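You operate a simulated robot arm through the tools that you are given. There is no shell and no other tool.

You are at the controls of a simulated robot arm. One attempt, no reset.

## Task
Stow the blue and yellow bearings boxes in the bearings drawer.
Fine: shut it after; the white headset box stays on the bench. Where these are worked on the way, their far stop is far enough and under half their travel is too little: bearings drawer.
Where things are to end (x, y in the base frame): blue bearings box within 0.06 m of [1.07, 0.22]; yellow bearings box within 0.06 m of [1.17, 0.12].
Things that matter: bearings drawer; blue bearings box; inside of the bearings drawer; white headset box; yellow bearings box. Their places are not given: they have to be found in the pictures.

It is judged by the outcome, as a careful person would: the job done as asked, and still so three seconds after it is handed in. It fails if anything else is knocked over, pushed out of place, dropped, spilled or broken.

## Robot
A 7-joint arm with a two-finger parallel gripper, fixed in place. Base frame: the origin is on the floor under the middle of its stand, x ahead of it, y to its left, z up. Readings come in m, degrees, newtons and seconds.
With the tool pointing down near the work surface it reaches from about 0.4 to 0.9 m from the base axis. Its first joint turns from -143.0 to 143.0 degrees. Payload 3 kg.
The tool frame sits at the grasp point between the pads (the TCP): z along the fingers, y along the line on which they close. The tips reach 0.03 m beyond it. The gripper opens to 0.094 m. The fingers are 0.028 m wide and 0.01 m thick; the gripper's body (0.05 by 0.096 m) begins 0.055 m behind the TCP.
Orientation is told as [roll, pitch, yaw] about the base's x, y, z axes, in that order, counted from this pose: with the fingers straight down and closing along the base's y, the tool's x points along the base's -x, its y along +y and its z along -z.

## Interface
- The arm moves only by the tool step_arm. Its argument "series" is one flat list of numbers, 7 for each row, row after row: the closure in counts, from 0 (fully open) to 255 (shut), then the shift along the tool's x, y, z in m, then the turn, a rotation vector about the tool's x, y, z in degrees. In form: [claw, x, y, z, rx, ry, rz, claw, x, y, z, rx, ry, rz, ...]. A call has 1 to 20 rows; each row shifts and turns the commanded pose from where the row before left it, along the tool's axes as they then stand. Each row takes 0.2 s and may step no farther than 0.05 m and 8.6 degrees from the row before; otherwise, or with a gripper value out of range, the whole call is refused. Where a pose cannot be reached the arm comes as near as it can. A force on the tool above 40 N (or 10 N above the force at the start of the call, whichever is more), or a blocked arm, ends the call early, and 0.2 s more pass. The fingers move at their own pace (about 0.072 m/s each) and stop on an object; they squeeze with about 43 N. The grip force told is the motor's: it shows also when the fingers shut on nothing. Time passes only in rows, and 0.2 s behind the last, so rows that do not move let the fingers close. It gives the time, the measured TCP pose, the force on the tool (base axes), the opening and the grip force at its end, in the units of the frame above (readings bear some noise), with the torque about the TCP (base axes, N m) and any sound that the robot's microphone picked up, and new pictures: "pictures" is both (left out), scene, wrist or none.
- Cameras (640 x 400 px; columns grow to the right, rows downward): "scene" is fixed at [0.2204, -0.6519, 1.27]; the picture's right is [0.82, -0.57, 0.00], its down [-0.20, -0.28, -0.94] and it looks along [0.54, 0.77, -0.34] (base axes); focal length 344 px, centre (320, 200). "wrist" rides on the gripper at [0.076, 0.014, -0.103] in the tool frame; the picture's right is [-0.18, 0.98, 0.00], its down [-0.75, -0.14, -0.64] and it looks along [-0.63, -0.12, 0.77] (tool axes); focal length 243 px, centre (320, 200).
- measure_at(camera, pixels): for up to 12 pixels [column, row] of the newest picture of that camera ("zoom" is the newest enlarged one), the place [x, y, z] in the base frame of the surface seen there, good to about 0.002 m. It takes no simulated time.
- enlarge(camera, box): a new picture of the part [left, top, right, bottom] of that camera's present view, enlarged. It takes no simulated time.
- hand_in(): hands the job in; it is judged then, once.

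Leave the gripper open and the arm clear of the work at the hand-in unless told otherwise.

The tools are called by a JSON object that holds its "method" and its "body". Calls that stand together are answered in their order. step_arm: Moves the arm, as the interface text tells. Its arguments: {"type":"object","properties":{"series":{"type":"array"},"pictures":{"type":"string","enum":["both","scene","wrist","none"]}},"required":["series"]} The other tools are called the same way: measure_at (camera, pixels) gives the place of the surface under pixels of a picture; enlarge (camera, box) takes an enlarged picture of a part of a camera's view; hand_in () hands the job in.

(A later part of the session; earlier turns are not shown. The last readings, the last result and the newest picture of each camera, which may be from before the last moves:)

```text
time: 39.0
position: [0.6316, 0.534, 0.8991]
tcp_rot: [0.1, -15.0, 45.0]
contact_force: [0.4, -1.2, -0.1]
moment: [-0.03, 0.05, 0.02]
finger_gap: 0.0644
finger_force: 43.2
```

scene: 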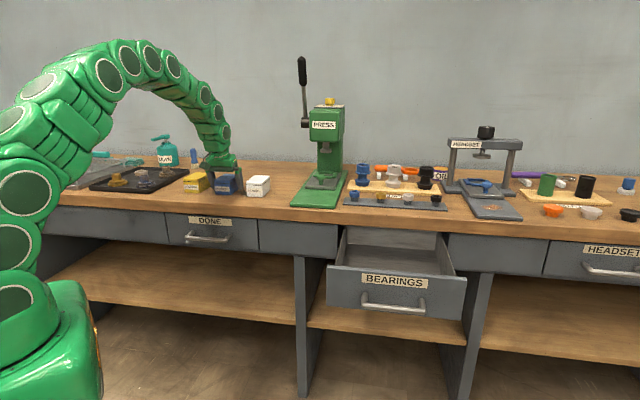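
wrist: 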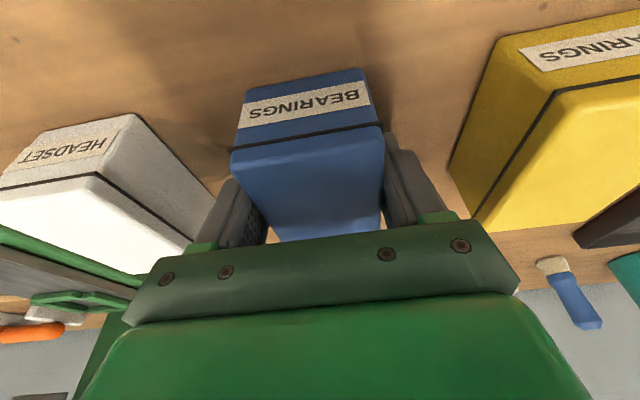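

Grip at 0.0644 m with 43 N, so the box is held. I'll lift 3 cm straight up and check the hold.

{"method": "step_arm", "body": {"series": [255, -0.0026, 0, -0.00966, 0, 0, 0, 255, -0.0052, 0, -0.0193, 0, 0, 0, 255, 0, 0, 0, 0, 0, 0]}}

```text
time: 39.8
position: [0.6334, 0.5348, 0.9272]
tcp_rot: [0.0, -15.0, 45.0]
contact_force: [0.0, -0.5, -3.9]
moment: [-0.02, -0.01, 0.01]
finger_gap: 0.0642
finger_force: 43.2
```

scene: 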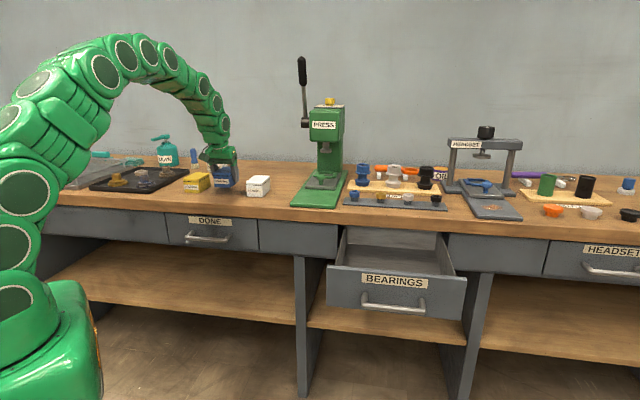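
wrist: 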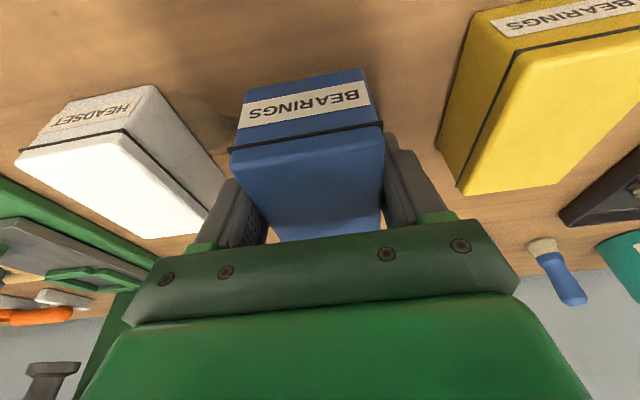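

Blue is held level, about 3.5 N. Lifting to z≈1.06, backing away from the bench, then traversing to in front of the drawer.

{"method": "step_arm", "body": {"series": [255, -0.0115, 0, -0.0428, 0, 0, 0, 255, -0.0115, 0, -0.0428, 0, 0, 0, 255, -0.0115, 0, -0.0428, 0, 0, 0, 255, 0.0414, 0, -0.0111, 0, 0, 0, 255, 0.0414, 0, -0.0111, 0, 0, 0, 255, 0.0414, 0, -0.0111, 0, 0, 0, 255, 0.0414, 0, -0.0111, 0, 0, 0, 255, 0.0414, 0, -0.0111, 0, 0, 0, 255, 0.0414, 0, -0.0111, 0, 0, 0, 255, 0.0414, 0, -0.0111, 0, 0, 0], "pictures": "none"}}

{"method": "step_arm", "body": {"series": [255, 0, -0.0444, 0, 0, 0, 0, 255, 0, -0.0444, 0, 0, 0, 0, 255, 0, -0.0444, 0, 0, 0, 0, 255, 0, -0.0444, 0, 0, 0, 0, 255, 0, -0.0444, 0, 0, 0, 0, 255, 0, -0.0444, 0, 0, 0, 0, 255, 0, -0.0444, 0, 0, 0, 0, 255, 0, -0.0444, 0, 0, 0, 0, 255, 0, -0.0444, 0, 0, 0, 0, 255, 0, -0.0444, 0, 0, 0, 0, 255, 0, -0.0444, 0, 0, 0, 0, 255, 0, -0.0444, 0, 0, 0, 0]}}

```text
time: 42.0
position: [0.4178, 0.322, 1.0595]
tcp_rot: [0.0, -15.1, 45.0]
contact_force: [0.3, -0.1, -2.8]
moment: [0.01, -0.01, -0.01]
finger_gap: 0.0642
finger_force: 42.9
```

```text
time: 44.6
position: [0.792, -0.0552, 1.0597]
tcp_rot: [-0.1, -15.1, 45.0]
contact_force: [0.5, 0.4, -3.3]
moment: [-0.01, 0.0, -0.01]
finger_gap: 0.0642
finger_force: 43.2
```

scene: 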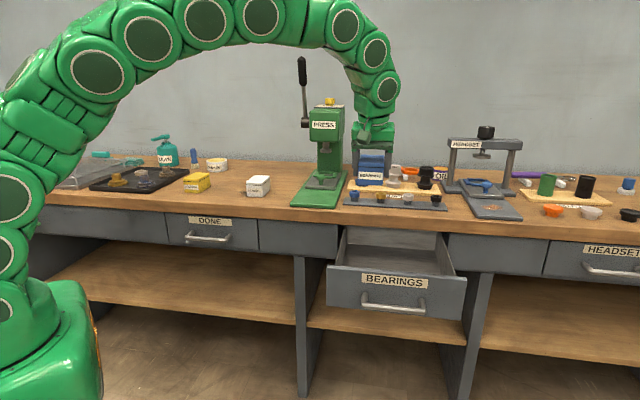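
wrist: 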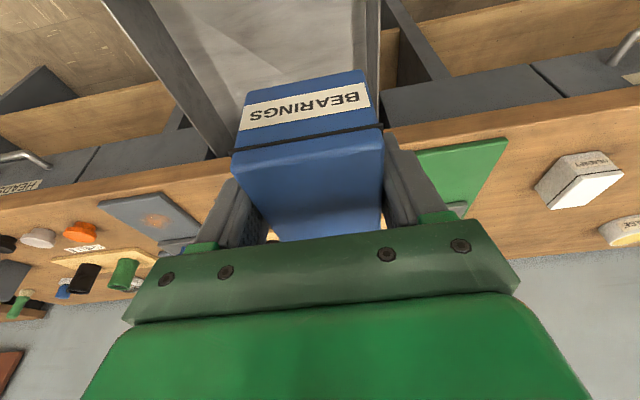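

Blue is above the drawer's left half. I'll move to its slot (0.603 across, 0.615 in) and descend most of the way.

{"method": "step_arm", "body": {"series": [255, -0.01235, -0.001, 0.0447, 0, 0, 0, 255, -0.01235, -0.001, 0.0447, 0, 0, 0, 255, -0.01235, -0.001, 0.0447, 0, 0, 0, 255, -0.01235, -0.001, 0.0447, 0, 0, 0, 255, 0.0084, 0, 0.0314, 0, 0, 0, 255, 0.0084, 0, 0.0314, 0, 0, 0, 255, 0.0084, 0, 0.0314, 0, 0, 0, 255, 0.0084, 0, 0.0314, 0, 0, 0, 255, 0, 0, 0, 0, 0, 0]}}

```text
time: 46.6
position: [0.8641, 0.0079, 0.7705]
tcp_rot: [-0.1, -15.0, 44.9]
contact_force: [0.1, 0.0, -3.8]
moment: [-0.02, 0.02, -0.03]
finger_gap: 0.0643
finger_force: 43.4
```

scene: 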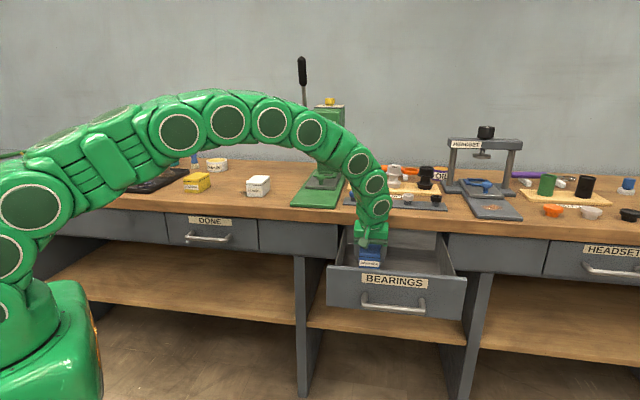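
wrist: 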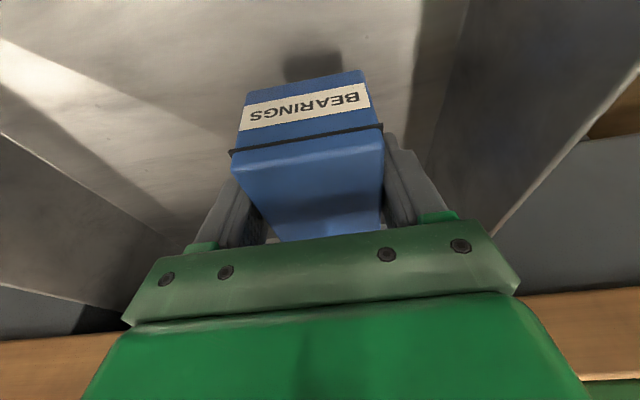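

Now inside the drawer at z 0.7705. I'll lower another 2 cm and then in small steps, watching the weight reading.

{"method": "step_arm", "body": {"series": [255, 0.0026, 0, 0.00966, 0, 0, 0, 255, 0.0026, 0, 0.00966, 0, 0, 0, 255, 0.001, 0, 0.0039, 0, 0, 0, 255, 0, 0, 0, 0, 0, 0], "pictures": "none"}}

```text
time: 47.6
position: [0.8639, 0.0085, 0.7472]
tcp_rot: [0.1, -15.0, 45.0]
contact_force: [-0.6, -0.6, -3.0]
moment: [-0.02, 0.05, 0.01]
finger_gap: 0.0643
finger_force: 43.3
```

{"method": "step_arm", "body": {"series": [255, 0.0005, 0, 0.0019, 0, 0, 0, 255, 0, 0, 0, 0, 0, 0], "pictures": "none"}}

{"method": "step_arm", "body": {"series": [255, 0.0005, 0, 0.0019, 0, 0, 0, 255, 0, 0, 0, 0, 0, 0], "pictures": "none"}}

```text
time: 48.2
position: [0.8651, 0.0076, 0.7436]
tcp_rot: [0.0, -15.0, 44.9]
contact_force: [-0.3, 0.2, -2.5]
moment: [-0.07, 0.0, 0.04]
finger_gap: 0.0639
finger_force: 42.8
```

```text
time: 48.8
position: [0.8663, 0.0093, 0.7429]
tcp_rot: [-0.2, -15.2, 45.0]
contact_force: [1.3, -1.2, 19.5]
moment: [-0.33, 0.92, 0.0]
finger_gap: 0.0639
finger_force: 43.3
```

The box touched the floor, with force jumping to +19.5 N. I'll ease up 1 mm and open.

{"method": "step_arm", "body": {"series": [255, -0.0003, 0, -0.0012, 0, 0, 0, 255, 0, 0, 0, 0, 0, 0, 110, 0, 0, 0, 0, 0, 0, 30, 0, 0, 0, 0, 0, 0, 0, 0, 0, 0, 0, 0, 0, 0, 0, 0, 0, 0, 0, 0]}}

```text
time: 50.2
position: [0.8657, 0.0087, 0.7419]
tcp_rot: [0.0, -15.1, 45.0]
contact_force: [0.3, 0.2, 0.3]
moment: [-0.01, 0.01, 0.01]
finger_gap: 0.0941
finger_force: 0.1
```

scene: 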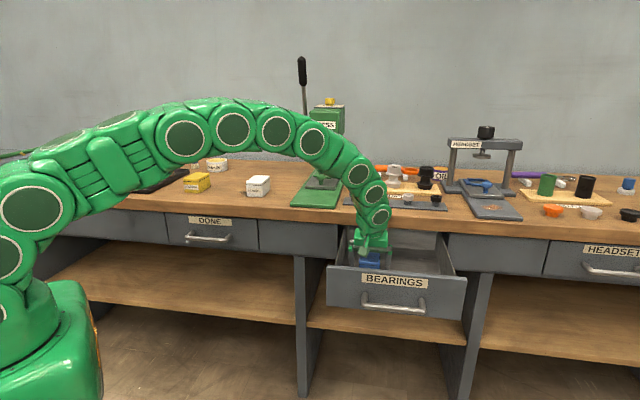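
wrist: 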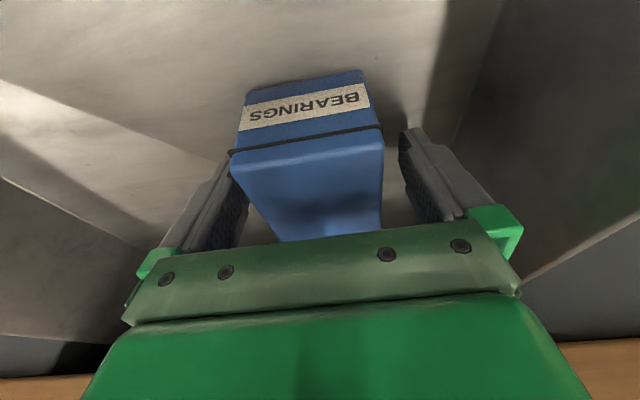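

Blue sits flat in the drawer. I'll lift out vertically, back away, and traverse to in front of the yellow box.

{"method": "step_arm", "body": {"series": [0, -0.01036, 0, -0.03864, 0, 0, 0, 0, -0.01036, 0, -0.03864, 0, 0, 0, 0, -0.01036, 0, -0.03864, 0, 0, 0, 0, -0.01036, 0, -0.03864, 0, 0, 0, 0, -0.01036, 0, -0.03864, 0, 0, 0, 0, 0.01638, 0, -0.03545, 0, 0, 0, 0, 0.01638, 0, -0.03545, 0, 0, 0, 0, 0.01638, 0, -0.03545, 0, 0, 0, 0, 0.01638, 0, -0.03545, 0, 0, 0], "pictures": "scene"}}

{"method": "step_arm", "body": {"series": [0, 0, 0.0434, 0, 0, 0, 0, 0, 0, 0.0434, 0, 0, 0, 0, 0, 0, 0.0434, 0, 0, 0, 0, 0, 0, 0.0434, 0, 0, 0, 0, 0, 0, 0.0434, 0, 0, 0, 0, 0, 0, 0.0434, 0, 0, 0, 0, 0, 0, 0.0434, 0, 0, 0, 0, 0, 0, 0.0434, 0, 0, 0, 0, 0, 0, 0.0434, 0, 0, 0, 0, 0, 0, 0.0434, 0, 0, 0, 0, 0, 0, 0.0434, 0, 0, 0, 0, 0, 0, 0.0434, 0, 0, 0, 0, 0, 0, 0.0434, 0, 0, 0, 0, 0, 0, 0.0434, 0, 0, 0, 0, 0, 0, 0.0434, 0, 0, 0, 0]}}

```text
time: 52.2
position: [0.7929, -0.0618, 1.0643]
tcp_rot: [0.0, -15.0, 45.0]
contact_force: [-0.5, 0.1, 0.2]
moment: [0.03, 0.04, -0.01]
finger_gap: 0.0939
finger_force: 0.0
```

scene: 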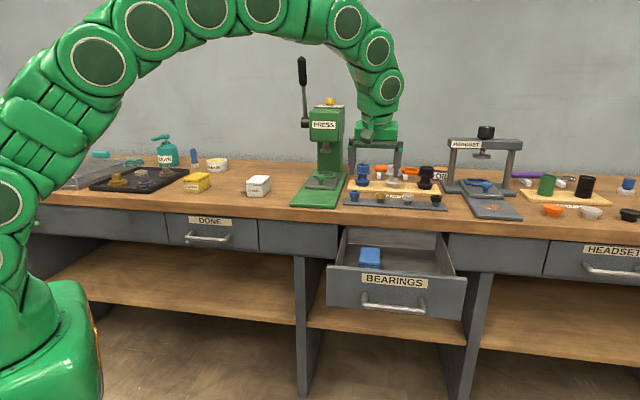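

```text
time: 55.4
position: [0.3379, 0.3981, 1.0622]
tcp_rot: [0.0, -15.0, 45.0]
contact_force: [0.0, -0.4, 0.1]
moment: [-0.02, -0.01, 0.02]
finger_gap: 0.094
finger_force: 0.1
```

scene: 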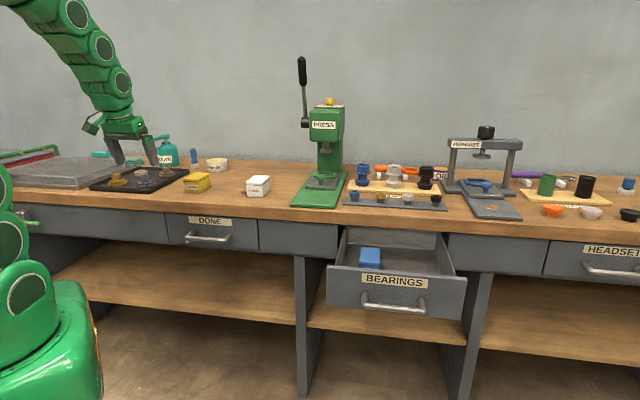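
wrist: 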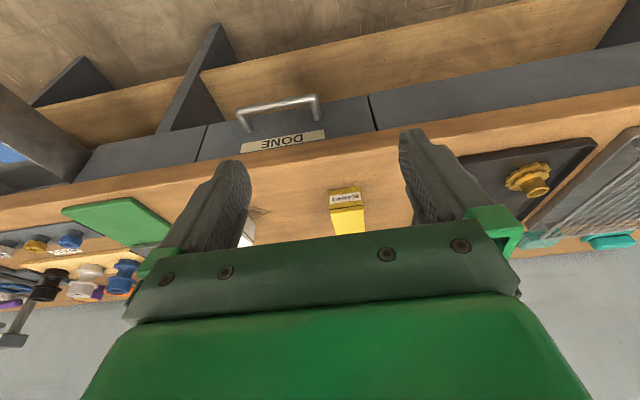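

Yellow shows at wrist (346,210). Before going over it I'll check the neighbours: tray edge, brush, bottle, and grease pot.

{"method": "measure_at", "body": {"camera": "scene", "pixels": [[194, 151], [194, 165], [165, 138], [157, 137], [168, 160], [217, 161], [188, 170], [183, 180], [165, 189], [197, 176], [185, 186], [160, 181]]}}

{"method": "enlarge", "body": {"camera": "scene", "box": [130, 130, 258, 210]}}

```text
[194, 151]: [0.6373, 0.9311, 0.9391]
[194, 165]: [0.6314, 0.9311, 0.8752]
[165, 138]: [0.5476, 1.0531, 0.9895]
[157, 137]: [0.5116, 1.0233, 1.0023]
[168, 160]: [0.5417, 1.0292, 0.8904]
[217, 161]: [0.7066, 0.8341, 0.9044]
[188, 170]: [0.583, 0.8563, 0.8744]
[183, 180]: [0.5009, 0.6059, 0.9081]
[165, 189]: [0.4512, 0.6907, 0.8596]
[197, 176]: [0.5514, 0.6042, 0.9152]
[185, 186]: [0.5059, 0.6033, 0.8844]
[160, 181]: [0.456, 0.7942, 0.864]
```

```text
5.00 times, centred on (194, 170) of scene
```

zoom: 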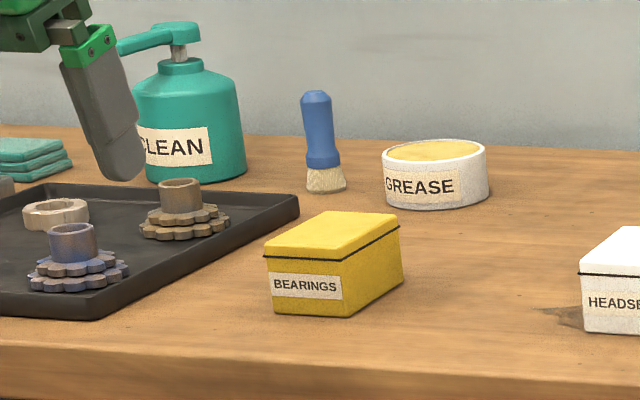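

Everything tall is well behind, and the tray edge is about 6 cm outside the finger path. Moving above yellow and half-descending.

{"method": "step_arm", "body": {"series": [0, -0.0414, 0, 0.0111, 0, 0, 0, 0, -0.0414, 0, 0.0111, 0, 0, 0, 0, -0.0414, 0, 0.0111, 0, 0, 0, 0, -0.0414, 0, 0.0111, 0, 0, 0, 0, -0.0414, 0, 0.0111, 0, 0, 0, 0, -0.0414, 0, 0.0111, 0, 0, 0, 0, -0.0414, 0, 0.0111, 0, 0, 0, 0, 0.01, 0, 0.0372, 0, 0, 0, 0, 0.01, 0, 0.0372, 0, 0, 0, 0, 0, 0, 0, 0, 0, 0]}}

```text
time: 57.6
position: [0.5462, 0.6114, 0.9841]
tcp_rot: [0.0, -15.0, 45.0]
contact_force: [0.4, 0.2, 0.5]
moment: [0.0, 0.01, 0.0]
finger_gap: 0.0941
finger_force: 0.1
```

scene: 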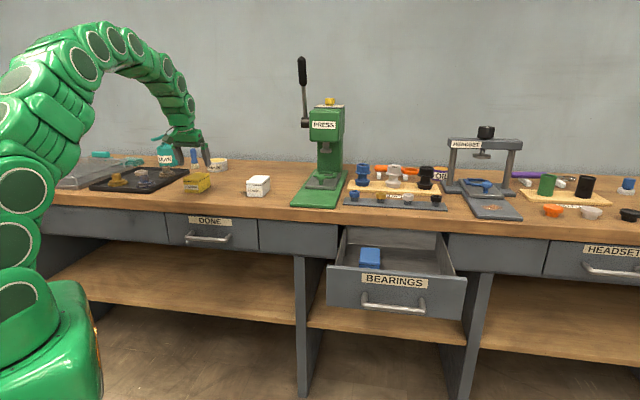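
wrist: 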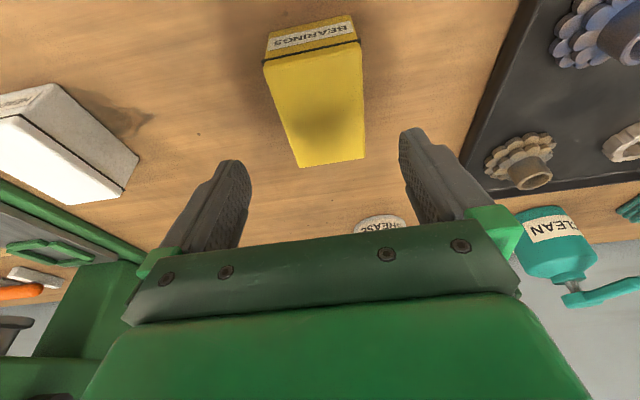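

I'll measure yellow's top corners from this close view: (267,65), (359,43), (301,164), (363,156), plus side midpoints.

{"method": "measure_at", "body": {"camera": "wrist", "pixels": [[269, 66], [358, 46], [303, 162], [361, 154], [284, 110], [361, 100], [312, 58], [332, 160], [470, 130], [440, 170], [315, 110], [300, 40]]}}

```text
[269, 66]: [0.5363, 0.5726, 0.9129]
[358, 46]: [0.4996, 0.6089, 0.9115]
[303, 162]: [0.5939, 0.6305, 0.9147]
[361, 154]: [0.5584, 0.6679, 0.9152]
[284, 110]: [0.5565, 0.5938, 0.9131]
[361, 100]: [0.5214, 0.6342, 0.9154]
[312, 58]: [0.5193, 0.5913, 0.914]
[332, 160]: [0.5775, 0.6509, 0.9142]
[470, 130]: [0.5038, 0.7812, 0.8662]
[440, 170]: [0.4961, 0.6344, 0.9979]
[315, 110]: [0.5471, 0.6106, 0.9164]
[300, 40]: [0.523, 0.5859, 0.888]
```

Yellow's centre is about (0.547, 0.620). I'll shift 6 mm sideways and 5 mm forward while descending around it.

{"method": "step_arm", "body": {"series": [0, -0.0048, 0.006, 0.0013, 0, 0, 0, 0, 0.0074, 0, 0.0277, 0, 0, 0, 0, 0.0074, 0, 0.0277, 0, 0, 0, 0, 0.0074, 0, 0.0277, 0, 0, 0, 0, 0, 0, 0, 0, 0, 0]}}

```text
time: 58.8
position: [0.5448, 0.6217, 0.899]
tcp_rot: [0.0, -15.1, 44.9]
contact_force: [0.8, -0.3, 0.4]
moment: [-0.01, 0.0, -0.01]
finger_gap: 0.0939
finger_force: 0.0
```

scene: 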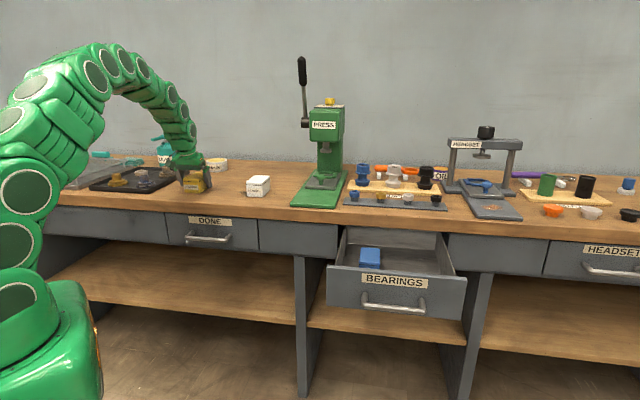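
wrist: 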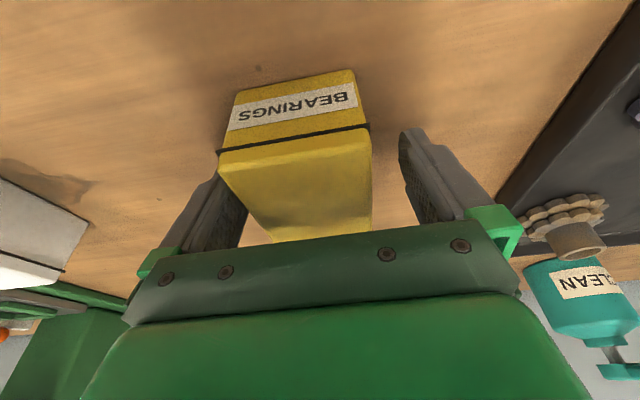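

Yellow sits about 5 mm left of centre compared to how blue looked. I'll shift the tool 5 mm and then close.

{"method": "step_arm", "body": {"series": [0, 0, -0.005, 0, 0, 0, 0, 0, 0, 0, 0, 0, 0, 0, 255, 0, 0, 0, 0, 0, 0, 255, 0, 0, 0, 0, 0, 0, 255, 0, 0, 0, 0, 0, 0, 255, 0, 0, 0, 0, 0, 0], "pictures": "wrist"}}

```text
time: 60.2
position: [0.548, 0.6178, 0.8995]
tcp_rot: [0.0, -15.0, 45.0]
contact_force: [-0.4, 0.7, 1.1]
moment: [0.05, -0.01, 0.08]
finger_gap: 0.0641
finger_force: 43.2
```

wrist: 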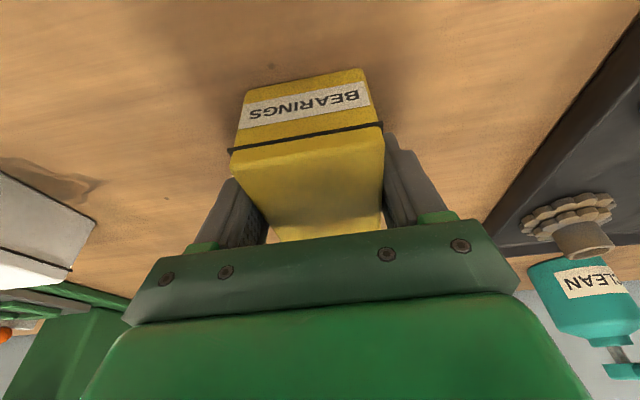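

Yellow is gripped (gap 0.064, 43 N). Lifting and backing away from the bench.

{"method": "step_arm", "body": {"series": [255, -0.0026, 0, -0.00966, 0, 0, 0, 255, -0.0052, 0, -0.0193, 0, 0, 0, 255, -0.0112, 0, -0.0419, 0, 0, 0, 255, -0.0112, 0, -0.0419, 0, 0, 0, 255, -0.0112, 0, -0.0419, 0, 0, 0, 255, 0.0415, 0, -0.01114, 0, 0, 0, 255, 0.0415, 0, -0.01114, 0, 0, 0, 255, 0.0415, 0, -0.01114, 0, 0, 0, 255, 0.0415, 0, -0.01114, 0, 0, 0, 255, 0.0415, 0, -0.01114, 0, 0, 0, 255, 0.0415, 0, -0.01114, 0, 0, 0, 255, 0.0415, 0, -0.01114, 0, 0, 0, 255, 0.0415, 0, -0.01114, 0, 0, 0]}}

```text
time: 63.0
position: [0.3088, 0.3708, 1.0611]
tcp_rot: [0.1, -14.7, 44.8]
contact_force: [-0.2, 0.6, -3.3]
moment: [-0.01, -0.02, 0.01]
finger_gap: 0.0641
finger_force: 43.4
```

scene: 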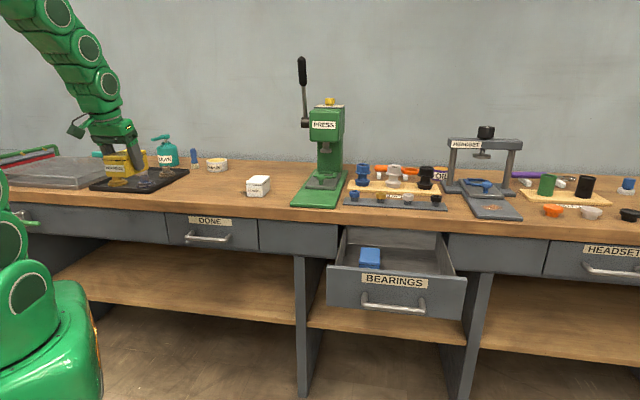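
wrist: 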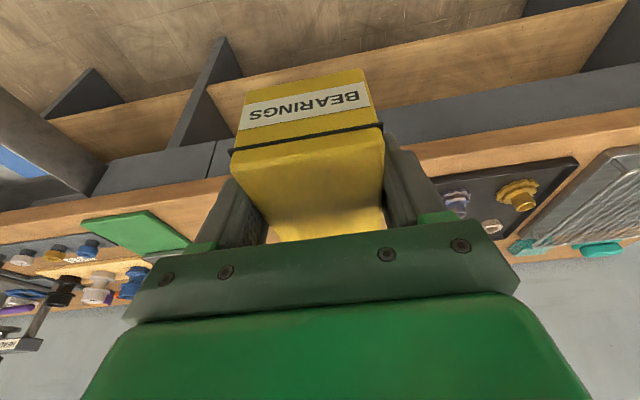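

Yellow held, z 1.06, in front of the bench. Traversing across to in front of the drawer's right half.

{"method": "step_arm", "body": {"series": [255, 0, -0.0432, 0, 0, 0, 0, 255, 0, -0.0432, 0, 0, 0, 0, 255, 0, -0.0432, 0, 0, 0, 0, 255, 0, -0.0432, 0, 0, 0, 0, 255, 0, -0.0432, 0, 0, 0, 0, 255, 0, -0.0432, 0, 0, 0, 0, 255, 0, -0.0432, 0, 0, 0, 0, 255, 0, -0.0432, 0, 0, 0, 0, 255, 0, -0.0432, 0, 0, 0, 0, 255, 0, -0.0432, 0, 0, 0, 0, 255, 0, -0.0432, 0, 0, 0, 0, 255, 0, -0.0432, 0, 0, 0, 0, 255, 0, -0.0432, 0, 0, 0, 0, 255, 0, -0.0432, 0, 0, 0, 0, 255, 0, -0.0432, 0, 0, 0, 0, 255, 0, -0.0432, 0, 0, 0, 0, 255, 0, -0.0432, 0, 0, 0, 0, 255, 0, -0.0432, 0, 0, 0, 0]}}

```text
time: 66.8
position: [0.8536, -0.1761, 1.058]
tcp_rot: [0.0, -15.2, 45.1]
contact_force: [0.9, -0.6, -3.3]
moment: [-0.04, -0.01, -0.02]
finger_gap: 0.0639
finger_force: 43.4
```

scene: 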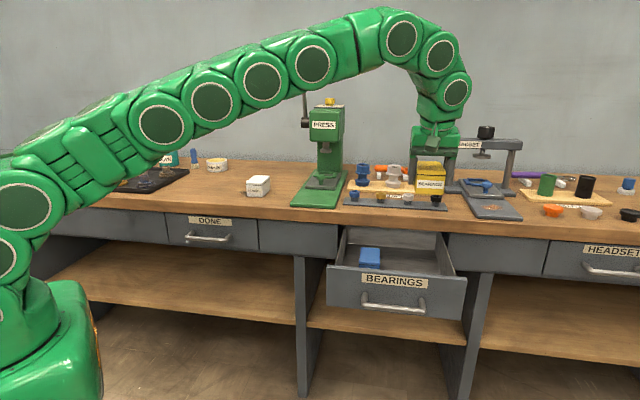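
wrist: 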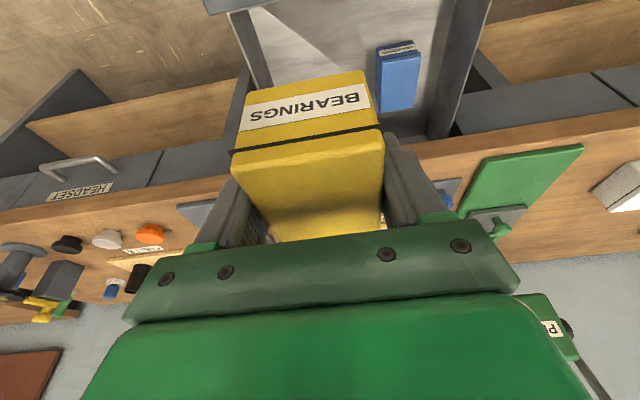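

Yellow is in front of the drawer's right half. I'll move over its slot and lower most of the way, to z≈0.77.

{"method": "step_arm", "body": {"series": [255, -0.0152, -0.0018, 0.0368, 0, 0, 0, 255, -0.0152, -0.0018, 0.0368, 0, 0, 0, 255, -0.0152, -0.0018, 0.0368, 0, 0, 0, 255, -0.0152, -0.0018, 0.0368, 0, 0, 0, 255, -0.0152, -0.0018, 0.0368, 0, 0, 0, 255, 0.0048, 0, 0.0324, 0, 0, 0, 255, 0.0048, 0, 0.0324, 0, 0, 0, 255, 0.0048, 0, 0.0324, 0, 0, 0, 255, 0.0048, 0, 0.0324, 0, 0, 0, 255, 0, 0, 0, 0, 0, 0]}}

```text
time: 69.0
position: [0.961, -0.0897, 0.7725]
tcp_rot: [-0.1, -15.1, 44.9]
contact_force: [-0.2, 0.6, -4.0]
moment: [0.01, 0.01, 0.0]
finger_gap: 0.0643
finger_force: 42.6
```

scene: 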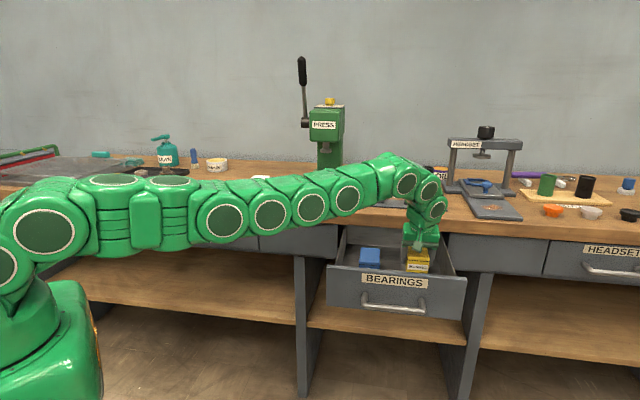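
wrist: 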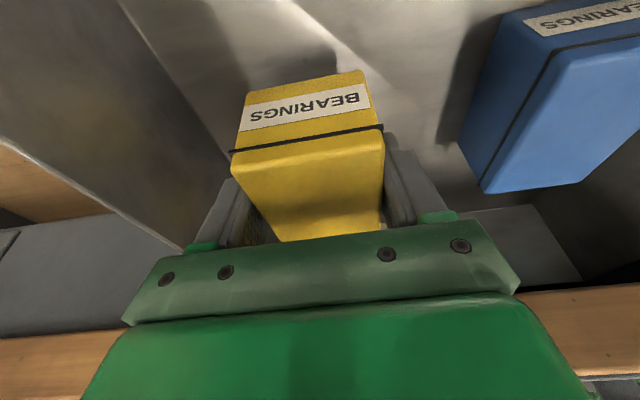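

Yellow is inside, 0.743 across and 0.616 in, clear of blue. Lowering the last part slowly.

{"method": "step_arm", "body": {"series": [255, 0.0026, 0, 0.00966, 0, 0, 0, 255, 0.0026, 0, 0.00966, 0, 0, 0, 255, 0.0013, 0, 0.0048, 0, 0, 0, 255, 0, 0, 0, 0, 0, 0], "pictures": "none"}}

{"method": "step_arm", "body": {"series": [255, 0.0005, 0, 0.0019, 0, 0, 0, 255, 0, 0, 0, 0, 0, 0], "pictures": "none"}}

```text
time: 70.0
position: [0.9581, -0.0877, 0.7468]
tcp_rot: [-0.1, -15.0, 45.1]
contact_force: [0.0, 0.3, -3.6]
moment: [-0.01, 0.06, 0.0]
finger_gap: 0.0642
finger_force: 43.5
```

```text
time: 70.6
position: [0.9581, -0.0884, 0.7458]
tcp_rot: [0.0, -15.0, 45.1]
contact_force: [0.2, -0.2, -3.7]
moment: [-0.01, 0.04, -0.02]
finger_gap: 0.0641
finger_force: 43.4
```

Still hanging free at about -3.7 N. One more 2 mm step.

{"method": "step_arm", "body": {"series": [255, 0.0004, 0, 0.0016, 0, 0, 0, 255, 0, 0, 0, 0, 0, 0], "pictures": "none"}}

```text
time: 71.2
position: [0.9592, -0.0869, 0.7436]
tcp_rot: [0.0, -15.0, 45.0]
contact_force: [0.2, -1.0, -3.4]
moment: [-0.02, 0.06, 0.01]
finger_gap: 0.064
finger_force: 43.0
```

{"method": "step_arm", "body": {"series": [255, 0.0003, 0, 0.0012, 0, 0, 0, 255, 0, 0, 0, 0, 0, 0], "pictures": "none"}}

```text
time: 71.8
position: [0.9593, -0.0879, 0.7428]
tcp_rot: [-0.1, -15.1, 45.0]
contact_force: [0.2, 1.1, 7.3]
moment: [0.56, -0.04, 0.0]
finger_gap: 0.064
finger_force: 43.4
```

Yellow has touched the floor (force +7 N). Opening the fingers now.

{"method": "step_arm", "body": {"series": [255, -0.0001, 0, -0.0005, 0, 0, 0, 110, 0, 0, 0, 0, 0, 0, 30, 0, 0, 0, 0, 0, 0, 0, 0, 0, 0, 0, 0, 0, 0, 0, 0, 0, 0, 0, 0]}}

```text
time: 73.0
position: [0.9601, -0.0878, 0.7421]
tcp_rot: [0.0, -15.0, 44.9]
contact_force: [1.4, -0.4, -0.2]
moment: [0.03, 0.02, -0.01]
finger_gap: 0.094
finger_force: 0.0
```

scene: 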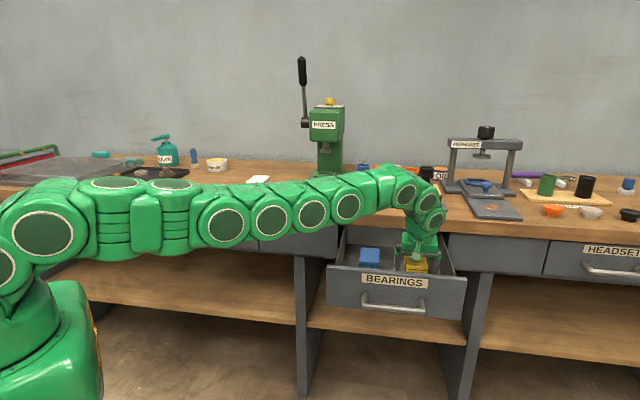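
wrist: 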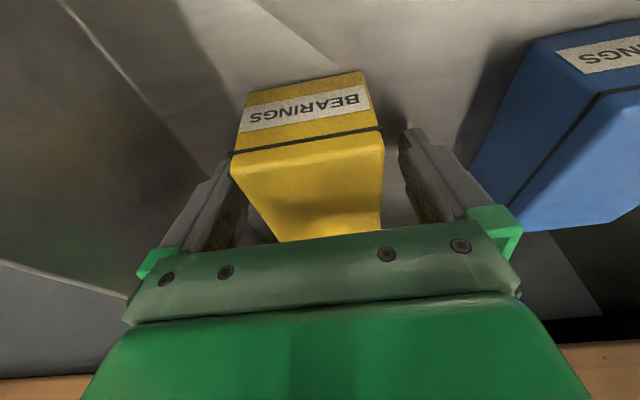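

Yellow stands flat beside blue. I'll lift straight out, then back and up away from the drawer, closing the fingers once clear.

{"method": "step_arm", "body": {"series": [0, -0.0104, 0, -0.0386, 0, 0, 0, 0, -0.0104, 0, -0.0386, 0, 0, 0, 0, 0.0155, 0, -0.0387, 0, 0, 0, 0, 0.0155, 0, -0.0387, 0, 0, 0, 0, 0.0155, 0, -0.0387, 0, 0, 0, 0, 0.0155, 0, -0.0387, 0, 0, 0, 0, 0.0155, 0, -0.0387, 0, 0, 0, 0, 0.0155, 0, -0.0387, 0, 0, 0]}}

```text
time: 74.8
position: [0.8535, -0.196, 1.0202]
tcp_rot: [0.1, -14.9, 45.0]
contact_force: [0.5, -0.3, 1.1]
moment: [0.01, 0.03, -0.03]
finger_gap: 0.0941
finger_force: 0.1
```

scene: 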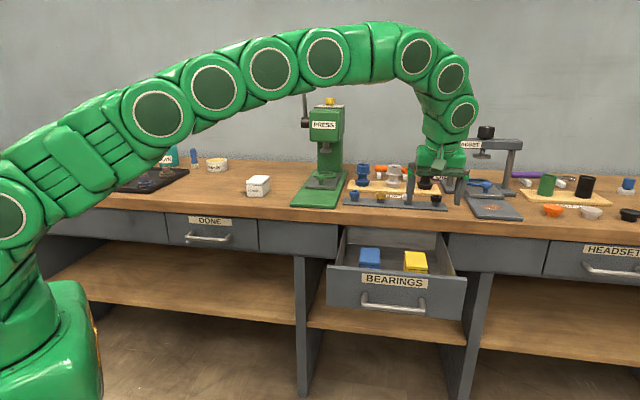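
wrist: 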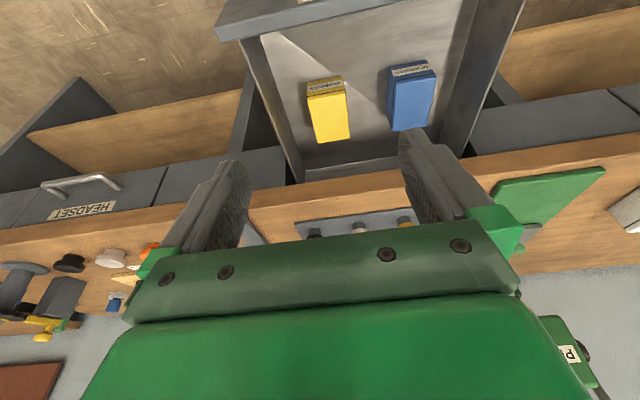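

Both boxes stand flat in the drawer. I'll measure their tops and the drawer face to check where they'll end when it's shut.

{"method": "measure_at", "body": {"camera": "wrist", "pixels": [[330, 117], [409, 103], [312, 97], [346, 92], [318, 140], [348, 136], [390, 78], [432, 70], [395, 127], [425, 122], [300, 15], [240, 25]]}}

{"method": "measure_at", "body": {"camera": "scene", "pixels": [[350, 290], [450, 295], [385, 306], [410, 309], [345, 268], [455, 278]]}}

```text
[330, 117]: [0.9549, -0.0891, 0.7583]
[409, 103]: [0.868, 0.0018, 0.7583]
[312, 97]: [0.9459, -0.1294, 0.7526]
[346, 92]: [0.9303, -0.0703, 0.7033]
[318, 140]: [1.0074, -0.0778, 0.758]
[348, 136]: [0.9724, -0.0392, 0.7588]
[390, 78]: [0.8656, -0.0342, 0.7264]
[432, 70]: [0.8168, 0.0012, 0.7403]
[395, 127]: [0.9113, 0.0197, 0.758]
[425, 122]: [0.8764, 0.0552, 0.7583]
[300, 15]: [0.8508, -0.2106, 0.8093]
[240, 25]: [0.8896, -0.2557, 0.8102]
```

```text
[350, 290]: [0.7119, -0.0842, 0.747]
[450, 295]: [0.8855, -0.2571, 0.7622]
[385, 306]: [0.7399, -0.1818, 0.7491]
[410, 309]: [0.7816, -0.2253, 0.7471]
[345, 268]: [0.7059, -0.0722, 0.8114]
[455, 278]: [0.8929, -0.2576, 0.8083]
```

They'll end about 0.03 m from their marks, within tolerance. Now I back off in front of the drawer, close the fingers and tilt the tool forward to push the front panel.

{"method": "step_arm", "body": {"series": [0, 0.0361, 0.014, -0.0159, 0, 0, 0, 0, 0.0361, 0.014, -0.0159, 0, 0, 0, 0, 0.0361, 0.014, -0.0159, 0, 0, 0, 0, 0.0361, 0.014, -0.0159, 0, 0, 0, 0, 0.0361, 0.014, -0.0159, 0, 0, 0, 255, 0, 0, 0, 0, -7.5, 0, 255, 0, 0, 0, 0, -7.5, 0, 255, 0, 0, 0, 0, -7.5, 0, 255, 0, 0, 0, 0, -7.5, 0, 255, 0, 0, 0, 0, -7.5, 0, 255, 0, 0, 0, 0, -7.5, 0, 255, 0, 0, 0, 0, -7.5, 0, 255, 0, 0, 0, 0, -7.5, 0]}}

```text
time: 77.6
position: [0.6652, -0.2828, 1.0524]
tcp_rot: [-0.1, -75.3, 45.3]
contact_force: [-0.3, 1.2, 0.2]
moment: [-0.02, -0.01, 0.0]
finger_gap: 0.0
finger_force: 33.9
```

scene: 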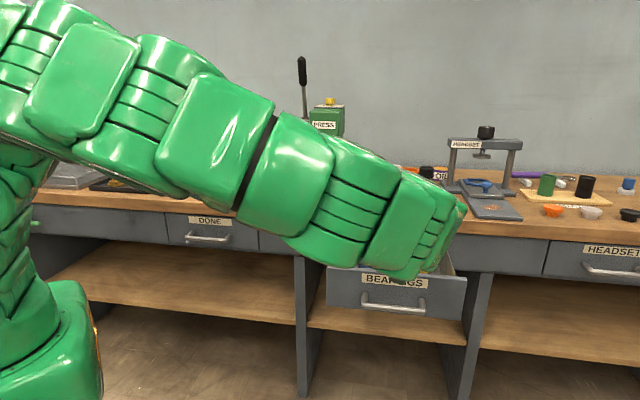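
wrist: 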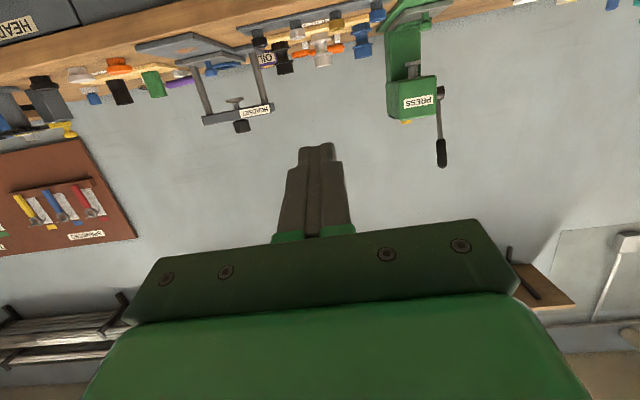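

The tool is tilted with fingers shut. I'll lower it to face height, z≈0.795, above the handle bar, still well in front of the drawer, then look.

{"method": "step_arm", "body": {"series": [255, 0.0414, 0, 0.0111, 0, 0, 0, 255, 0.0414, 0, 0.0111, 0, 0, 0, 255, 0.0414, 0, 0.0111, 0, 0, 0, 255, 0.0414, 0, 0.0111, 0, 0, 0, 255, 0.0414, 0, 0.0111, 0, 0, 0, 255, 0.0414, 0, 0.0111, 0, 0, 0]}}

```text
time: 79.0
position: [0.6672, -0.2837, 0.7934]
tcp_rot: [-0.3, -75.1, 45.2]
contact_force: [0.8, 0.2, 0.0]
moment: [-0.02, 0.0, 0.01]
finger_gap: 0.0
finger_force: 33.4
```

scene: 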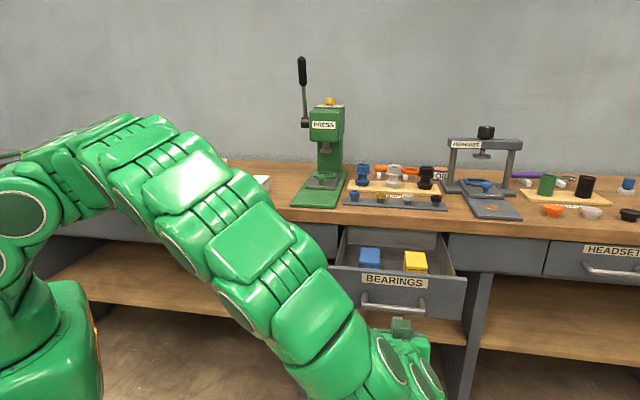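
wrist: 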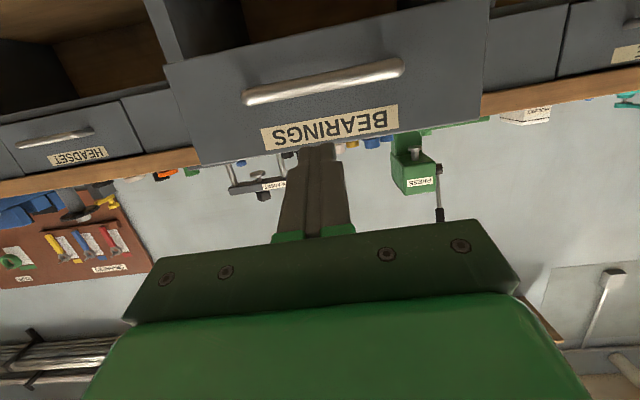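

The fingertips point at the label, in the middle of the front panel. I'll approach to just short of contact.

{"method": "step_arm", "body": {"series": [255, -0.0084, 0, 0.0314, 0, 0, 0, 255, -0.0084, 0, 0.0314, 0, 0, 0, 255, -0.0084, 0, 0.0314, 0, 0, 0, 255, -0.0084, 0, 0.0314, 0, 0, 0]}}

```text
time: 80.0
position: [0.7575, -0.1919, 0.7958]
tcp_rot: [0.0, -74.9, 44.9]
contact_force: [0.8, 0.1, -0.7]
moment: [0.0, 0.02, -0.01]
finger_gap: 0.0
finger_force: 32.9
```

scene: 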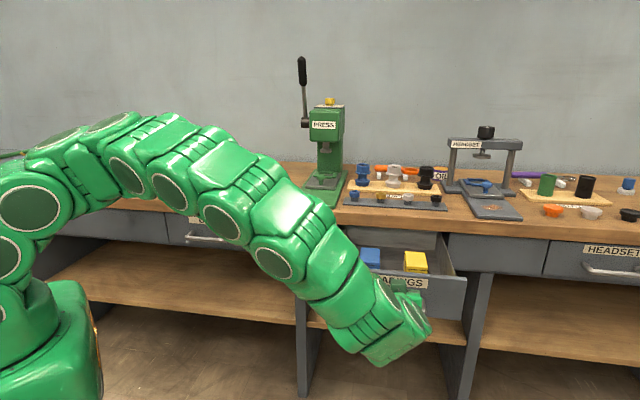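
wrist: 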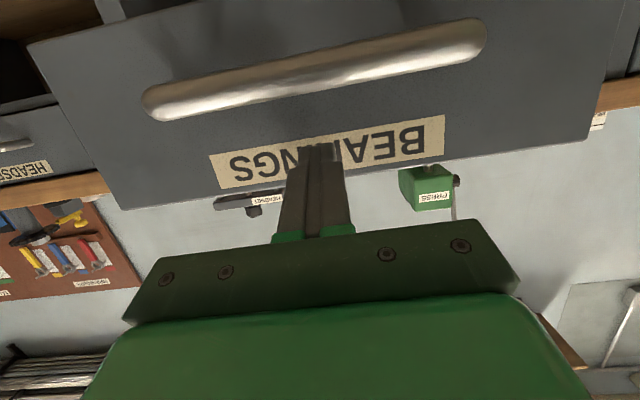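

The tip is about 1.5 cm from the panel. Pushing in gently, 1 cm per step.

{"method": "step_arm", "body": {"series": [255, -0.0019, 0, 0.0072, 0, 0, 0, 255, -0.0019, 0, 0.0072, 0, 0, 0, 255, -0.0019, 0, 0.0072, 0, 0, 0, 255, -0.0026, 0, 0.0097, 0, 0, 0, 255, -0.0026, 0, 0.0097, 0, 0, 0, 255, -0.0026, 0, 0.0097, 0, 0, 0]}}

```text
time: 81.4
position: [0.7937, -0.1532, 0.7946]
tcp_rot: [-0.1, -75.0, 45.0]
contact_force: [-0.6, -0.4, -0.2]
moment: [-0.04, -0.01, 0.05]
finger_gap: 0.0
finger_force: 33.2
```

scene: 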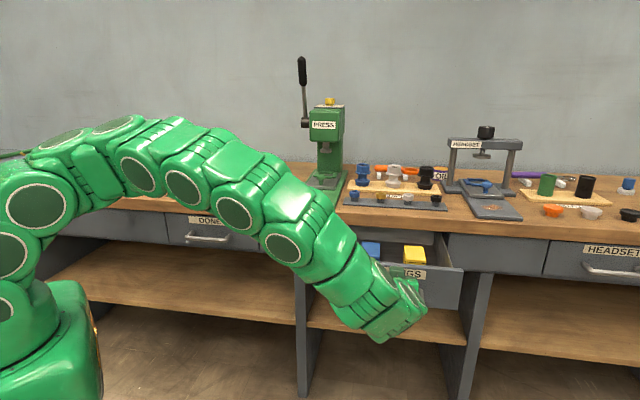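
wrist: 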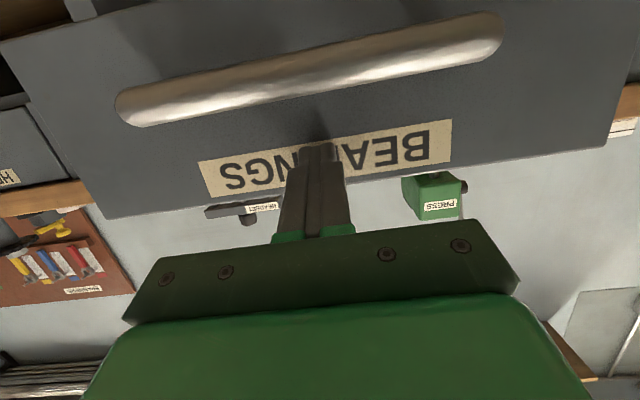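

The drawer is moving in with little force. I'll check the face's position relative to the tip.

{"method": "measure_at", "body": {"camera": "scene", "pixels": [[450, 290], [415, 255], [371, 248], [440, 275]]}}

{"method": "measure_at", "body": {"camera": "wrist", "pixels": [[250, 180], [430, 140], [310, 90], [300, 70]]}}

```text
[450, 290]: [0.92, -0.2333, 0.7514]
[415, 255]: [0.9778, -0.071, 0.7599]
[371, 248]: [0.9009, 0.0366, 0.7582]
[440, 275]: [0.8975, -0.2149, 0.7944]
```

```text
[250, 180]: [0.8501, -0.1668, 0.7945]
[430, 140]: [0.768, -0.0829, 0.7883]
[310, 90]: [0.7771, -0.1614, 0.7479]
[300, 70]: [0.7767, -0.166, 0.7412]
```

The face moved in 4 cm with 0.226 m to go. Continuing at a gentle steady pace for 0.2 m.

{"method": "step_arm", "body": {"series": [255, -0.0026, 0, 0.0097, 0, 0, 0, 255, -0.0032, 0, 0.0121, 0, 0, 0, 255, -0.0032, 0, 0.0121, 0, 0, 0, 255, -0.0032, 0, 0.0121, 0, 0, 0, 255, -0.0032, 0, 0.0121, 0, 0, 0, 255, -0.0032, 0, 0.0121, 0, 0, 0, 255, -0.0032, 0, 0.0121, 0, 0, 0, 255, -0.0032, 0, 0.0121, 0, 0, 0, 255, -0.0032, 0, 0.0121, 0, 0, 0, 255, -0.0032, 0, 0.0121, 0, 0, 0, 255, -0.0032, 0, 0.0121, 0, 0, 0, 255, -0.0032, 0, 0.0121, 0, 0, 0, 255, -0.0032, 0, 0.0121, 0, 0, 0, 255, -0.0032, 0, 0.0121, 0, 0, 0, 255, -0.0032, 0, 0.0121, 0, 0, 0, 255, -0.0026, 0, 0.0097, 0, 0, 0]}}

```text
time: 84.8
position: [0.9326, -0.0135, 0.7955]
tcp_rot: [-0.1, -75.1, 45.1]
contact_force: [0.0, 0.5, -0.1]
moment: [0.01, -0.01, 0.01]
finger_gap: 0.0001
finger_force: 33.5
```

scene: 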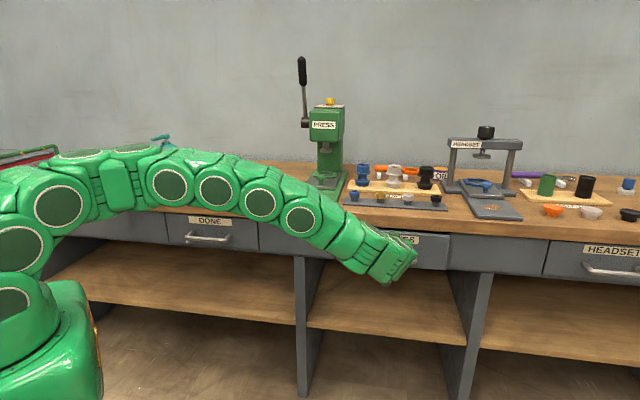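
wrist: 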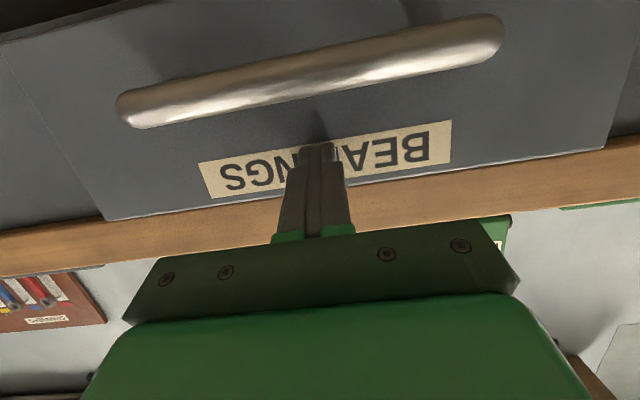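

About 3 cm left, all clear of the bench edge. Continuing in smaller steps until the drawer seats.

{"method": "step_arm", "body": {"series": [255, -0.0021, 0, 0.0077, 0, 0, 0, 255, -0.0016, 0, 0.0058, 0, 0, 0, 255, -0.0013, 0, 0.0048, 0, 0, 0, 255, -0.001, 0, 0.0039, 0, 0, 0, 255, -0.001, 0, 0.0039, 0, 0, 0, 255, -0.0008, 0, 0.0029, 0, 0, 0, 255, 0, 0, 0, 0, 0, 0]}}

```text
time: 86.4
position: [0.9532, 0.0042, 0.7936]
tcp_rot: [-0.2, -75.1, 44.9]
contact_force: [-19.7, -10.7, -2.7]
moment: [-0.08, -0.13, 0.21]
finger_gap: 0.0001
finger_force: 33.0
```

scene: 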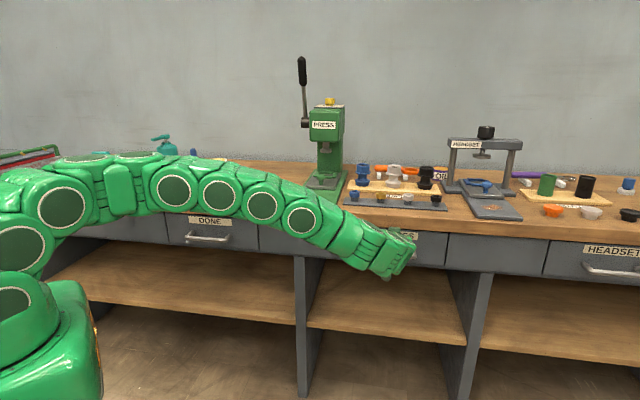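
wrist: 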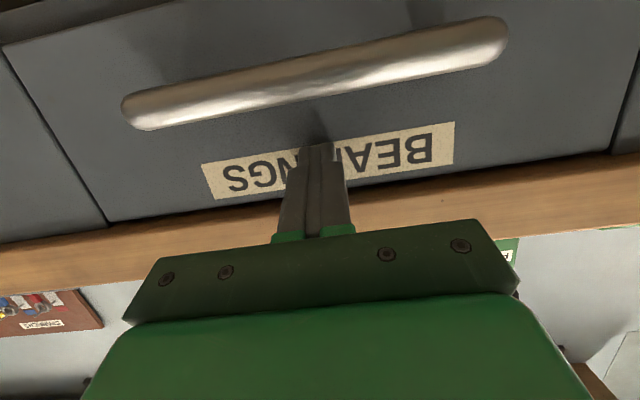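

There's now 22 N of resistance, and the panel looks flush with its neighbours. I'll measure the face and the neighbouring panels.

{"method": "measure_at", "body": {"camera": "wrist", "pixels": [[250, 180], [430, 140], [130, 180], [60, 150], [580, 120], [630, 150]]}}

{"method": "measure_at", "body": {"camera": "scene", "pixels": [[435, 255], [455, 255], [325, 240], [440, 245]]}}

```text
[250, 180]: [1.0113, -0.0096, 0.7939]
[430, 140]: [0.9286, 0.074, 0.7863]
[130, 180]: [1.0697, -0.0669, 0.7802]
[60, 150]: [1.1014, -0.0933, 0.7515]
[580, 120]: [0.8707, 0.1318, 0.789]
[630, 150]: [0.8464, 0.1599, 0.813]
```

```text
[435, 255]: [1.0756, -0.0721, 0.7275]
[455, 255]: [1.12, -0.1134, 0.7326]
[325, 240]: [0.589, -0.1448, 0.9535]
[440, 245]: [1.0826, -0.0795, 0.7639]
```

The face is back at its original shut place, 0.709. Now I retreat straight back, then look at the result.

{"method": "step_arm", "body": {"series": [255, 0.0013, 0, -0.0048, 0, 0, 0, 255, 0.0052, 0, -0.0193, 0, 0, 0, 255, 0.0104, 0, -0.0386, 0, 0, 0, 255, 0.0104, 0, -0.0386, 0, 0, 0, 255, 0.0104, 0, -0.0386, 0, 0, 0, 255, 0.0104, 0, -0.0386, 0, 0, 0, 255, 0.0104, 0, -0.0386, 0, 0, 0, 0, 0.0104, 0, -0.0386, 0, 0, 0, 0, 0.0104, 0, -0.0386, 0, 0, 0, 0, 0.0104, 0, -0.0386, 0, 0, 0]}}

```text
time: 88.6
position: [0.709, -0.236, 0.7954]
tcp_rot: [-0.4, -75.0, 45.4]
contact_force: [0.3, 0.5, -0.2]
moment: [-0.02, -0.01, -0.04]
finger_gap: 0.0938
finger_force: 0.1
```

scene: 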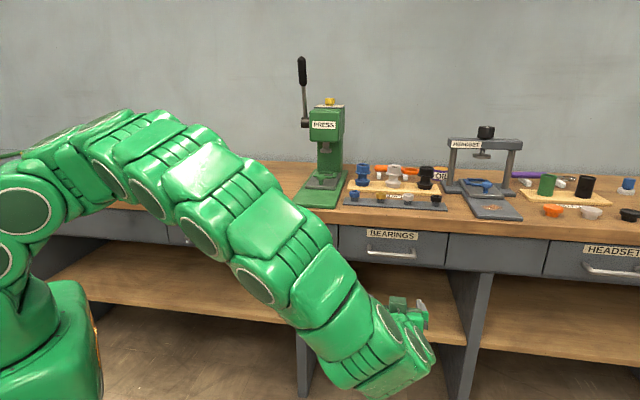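
wrist: 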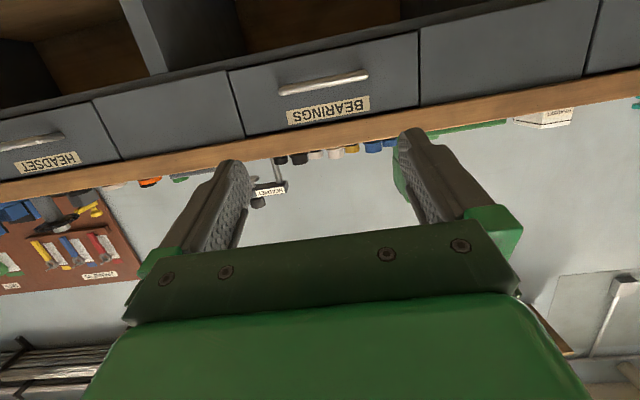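

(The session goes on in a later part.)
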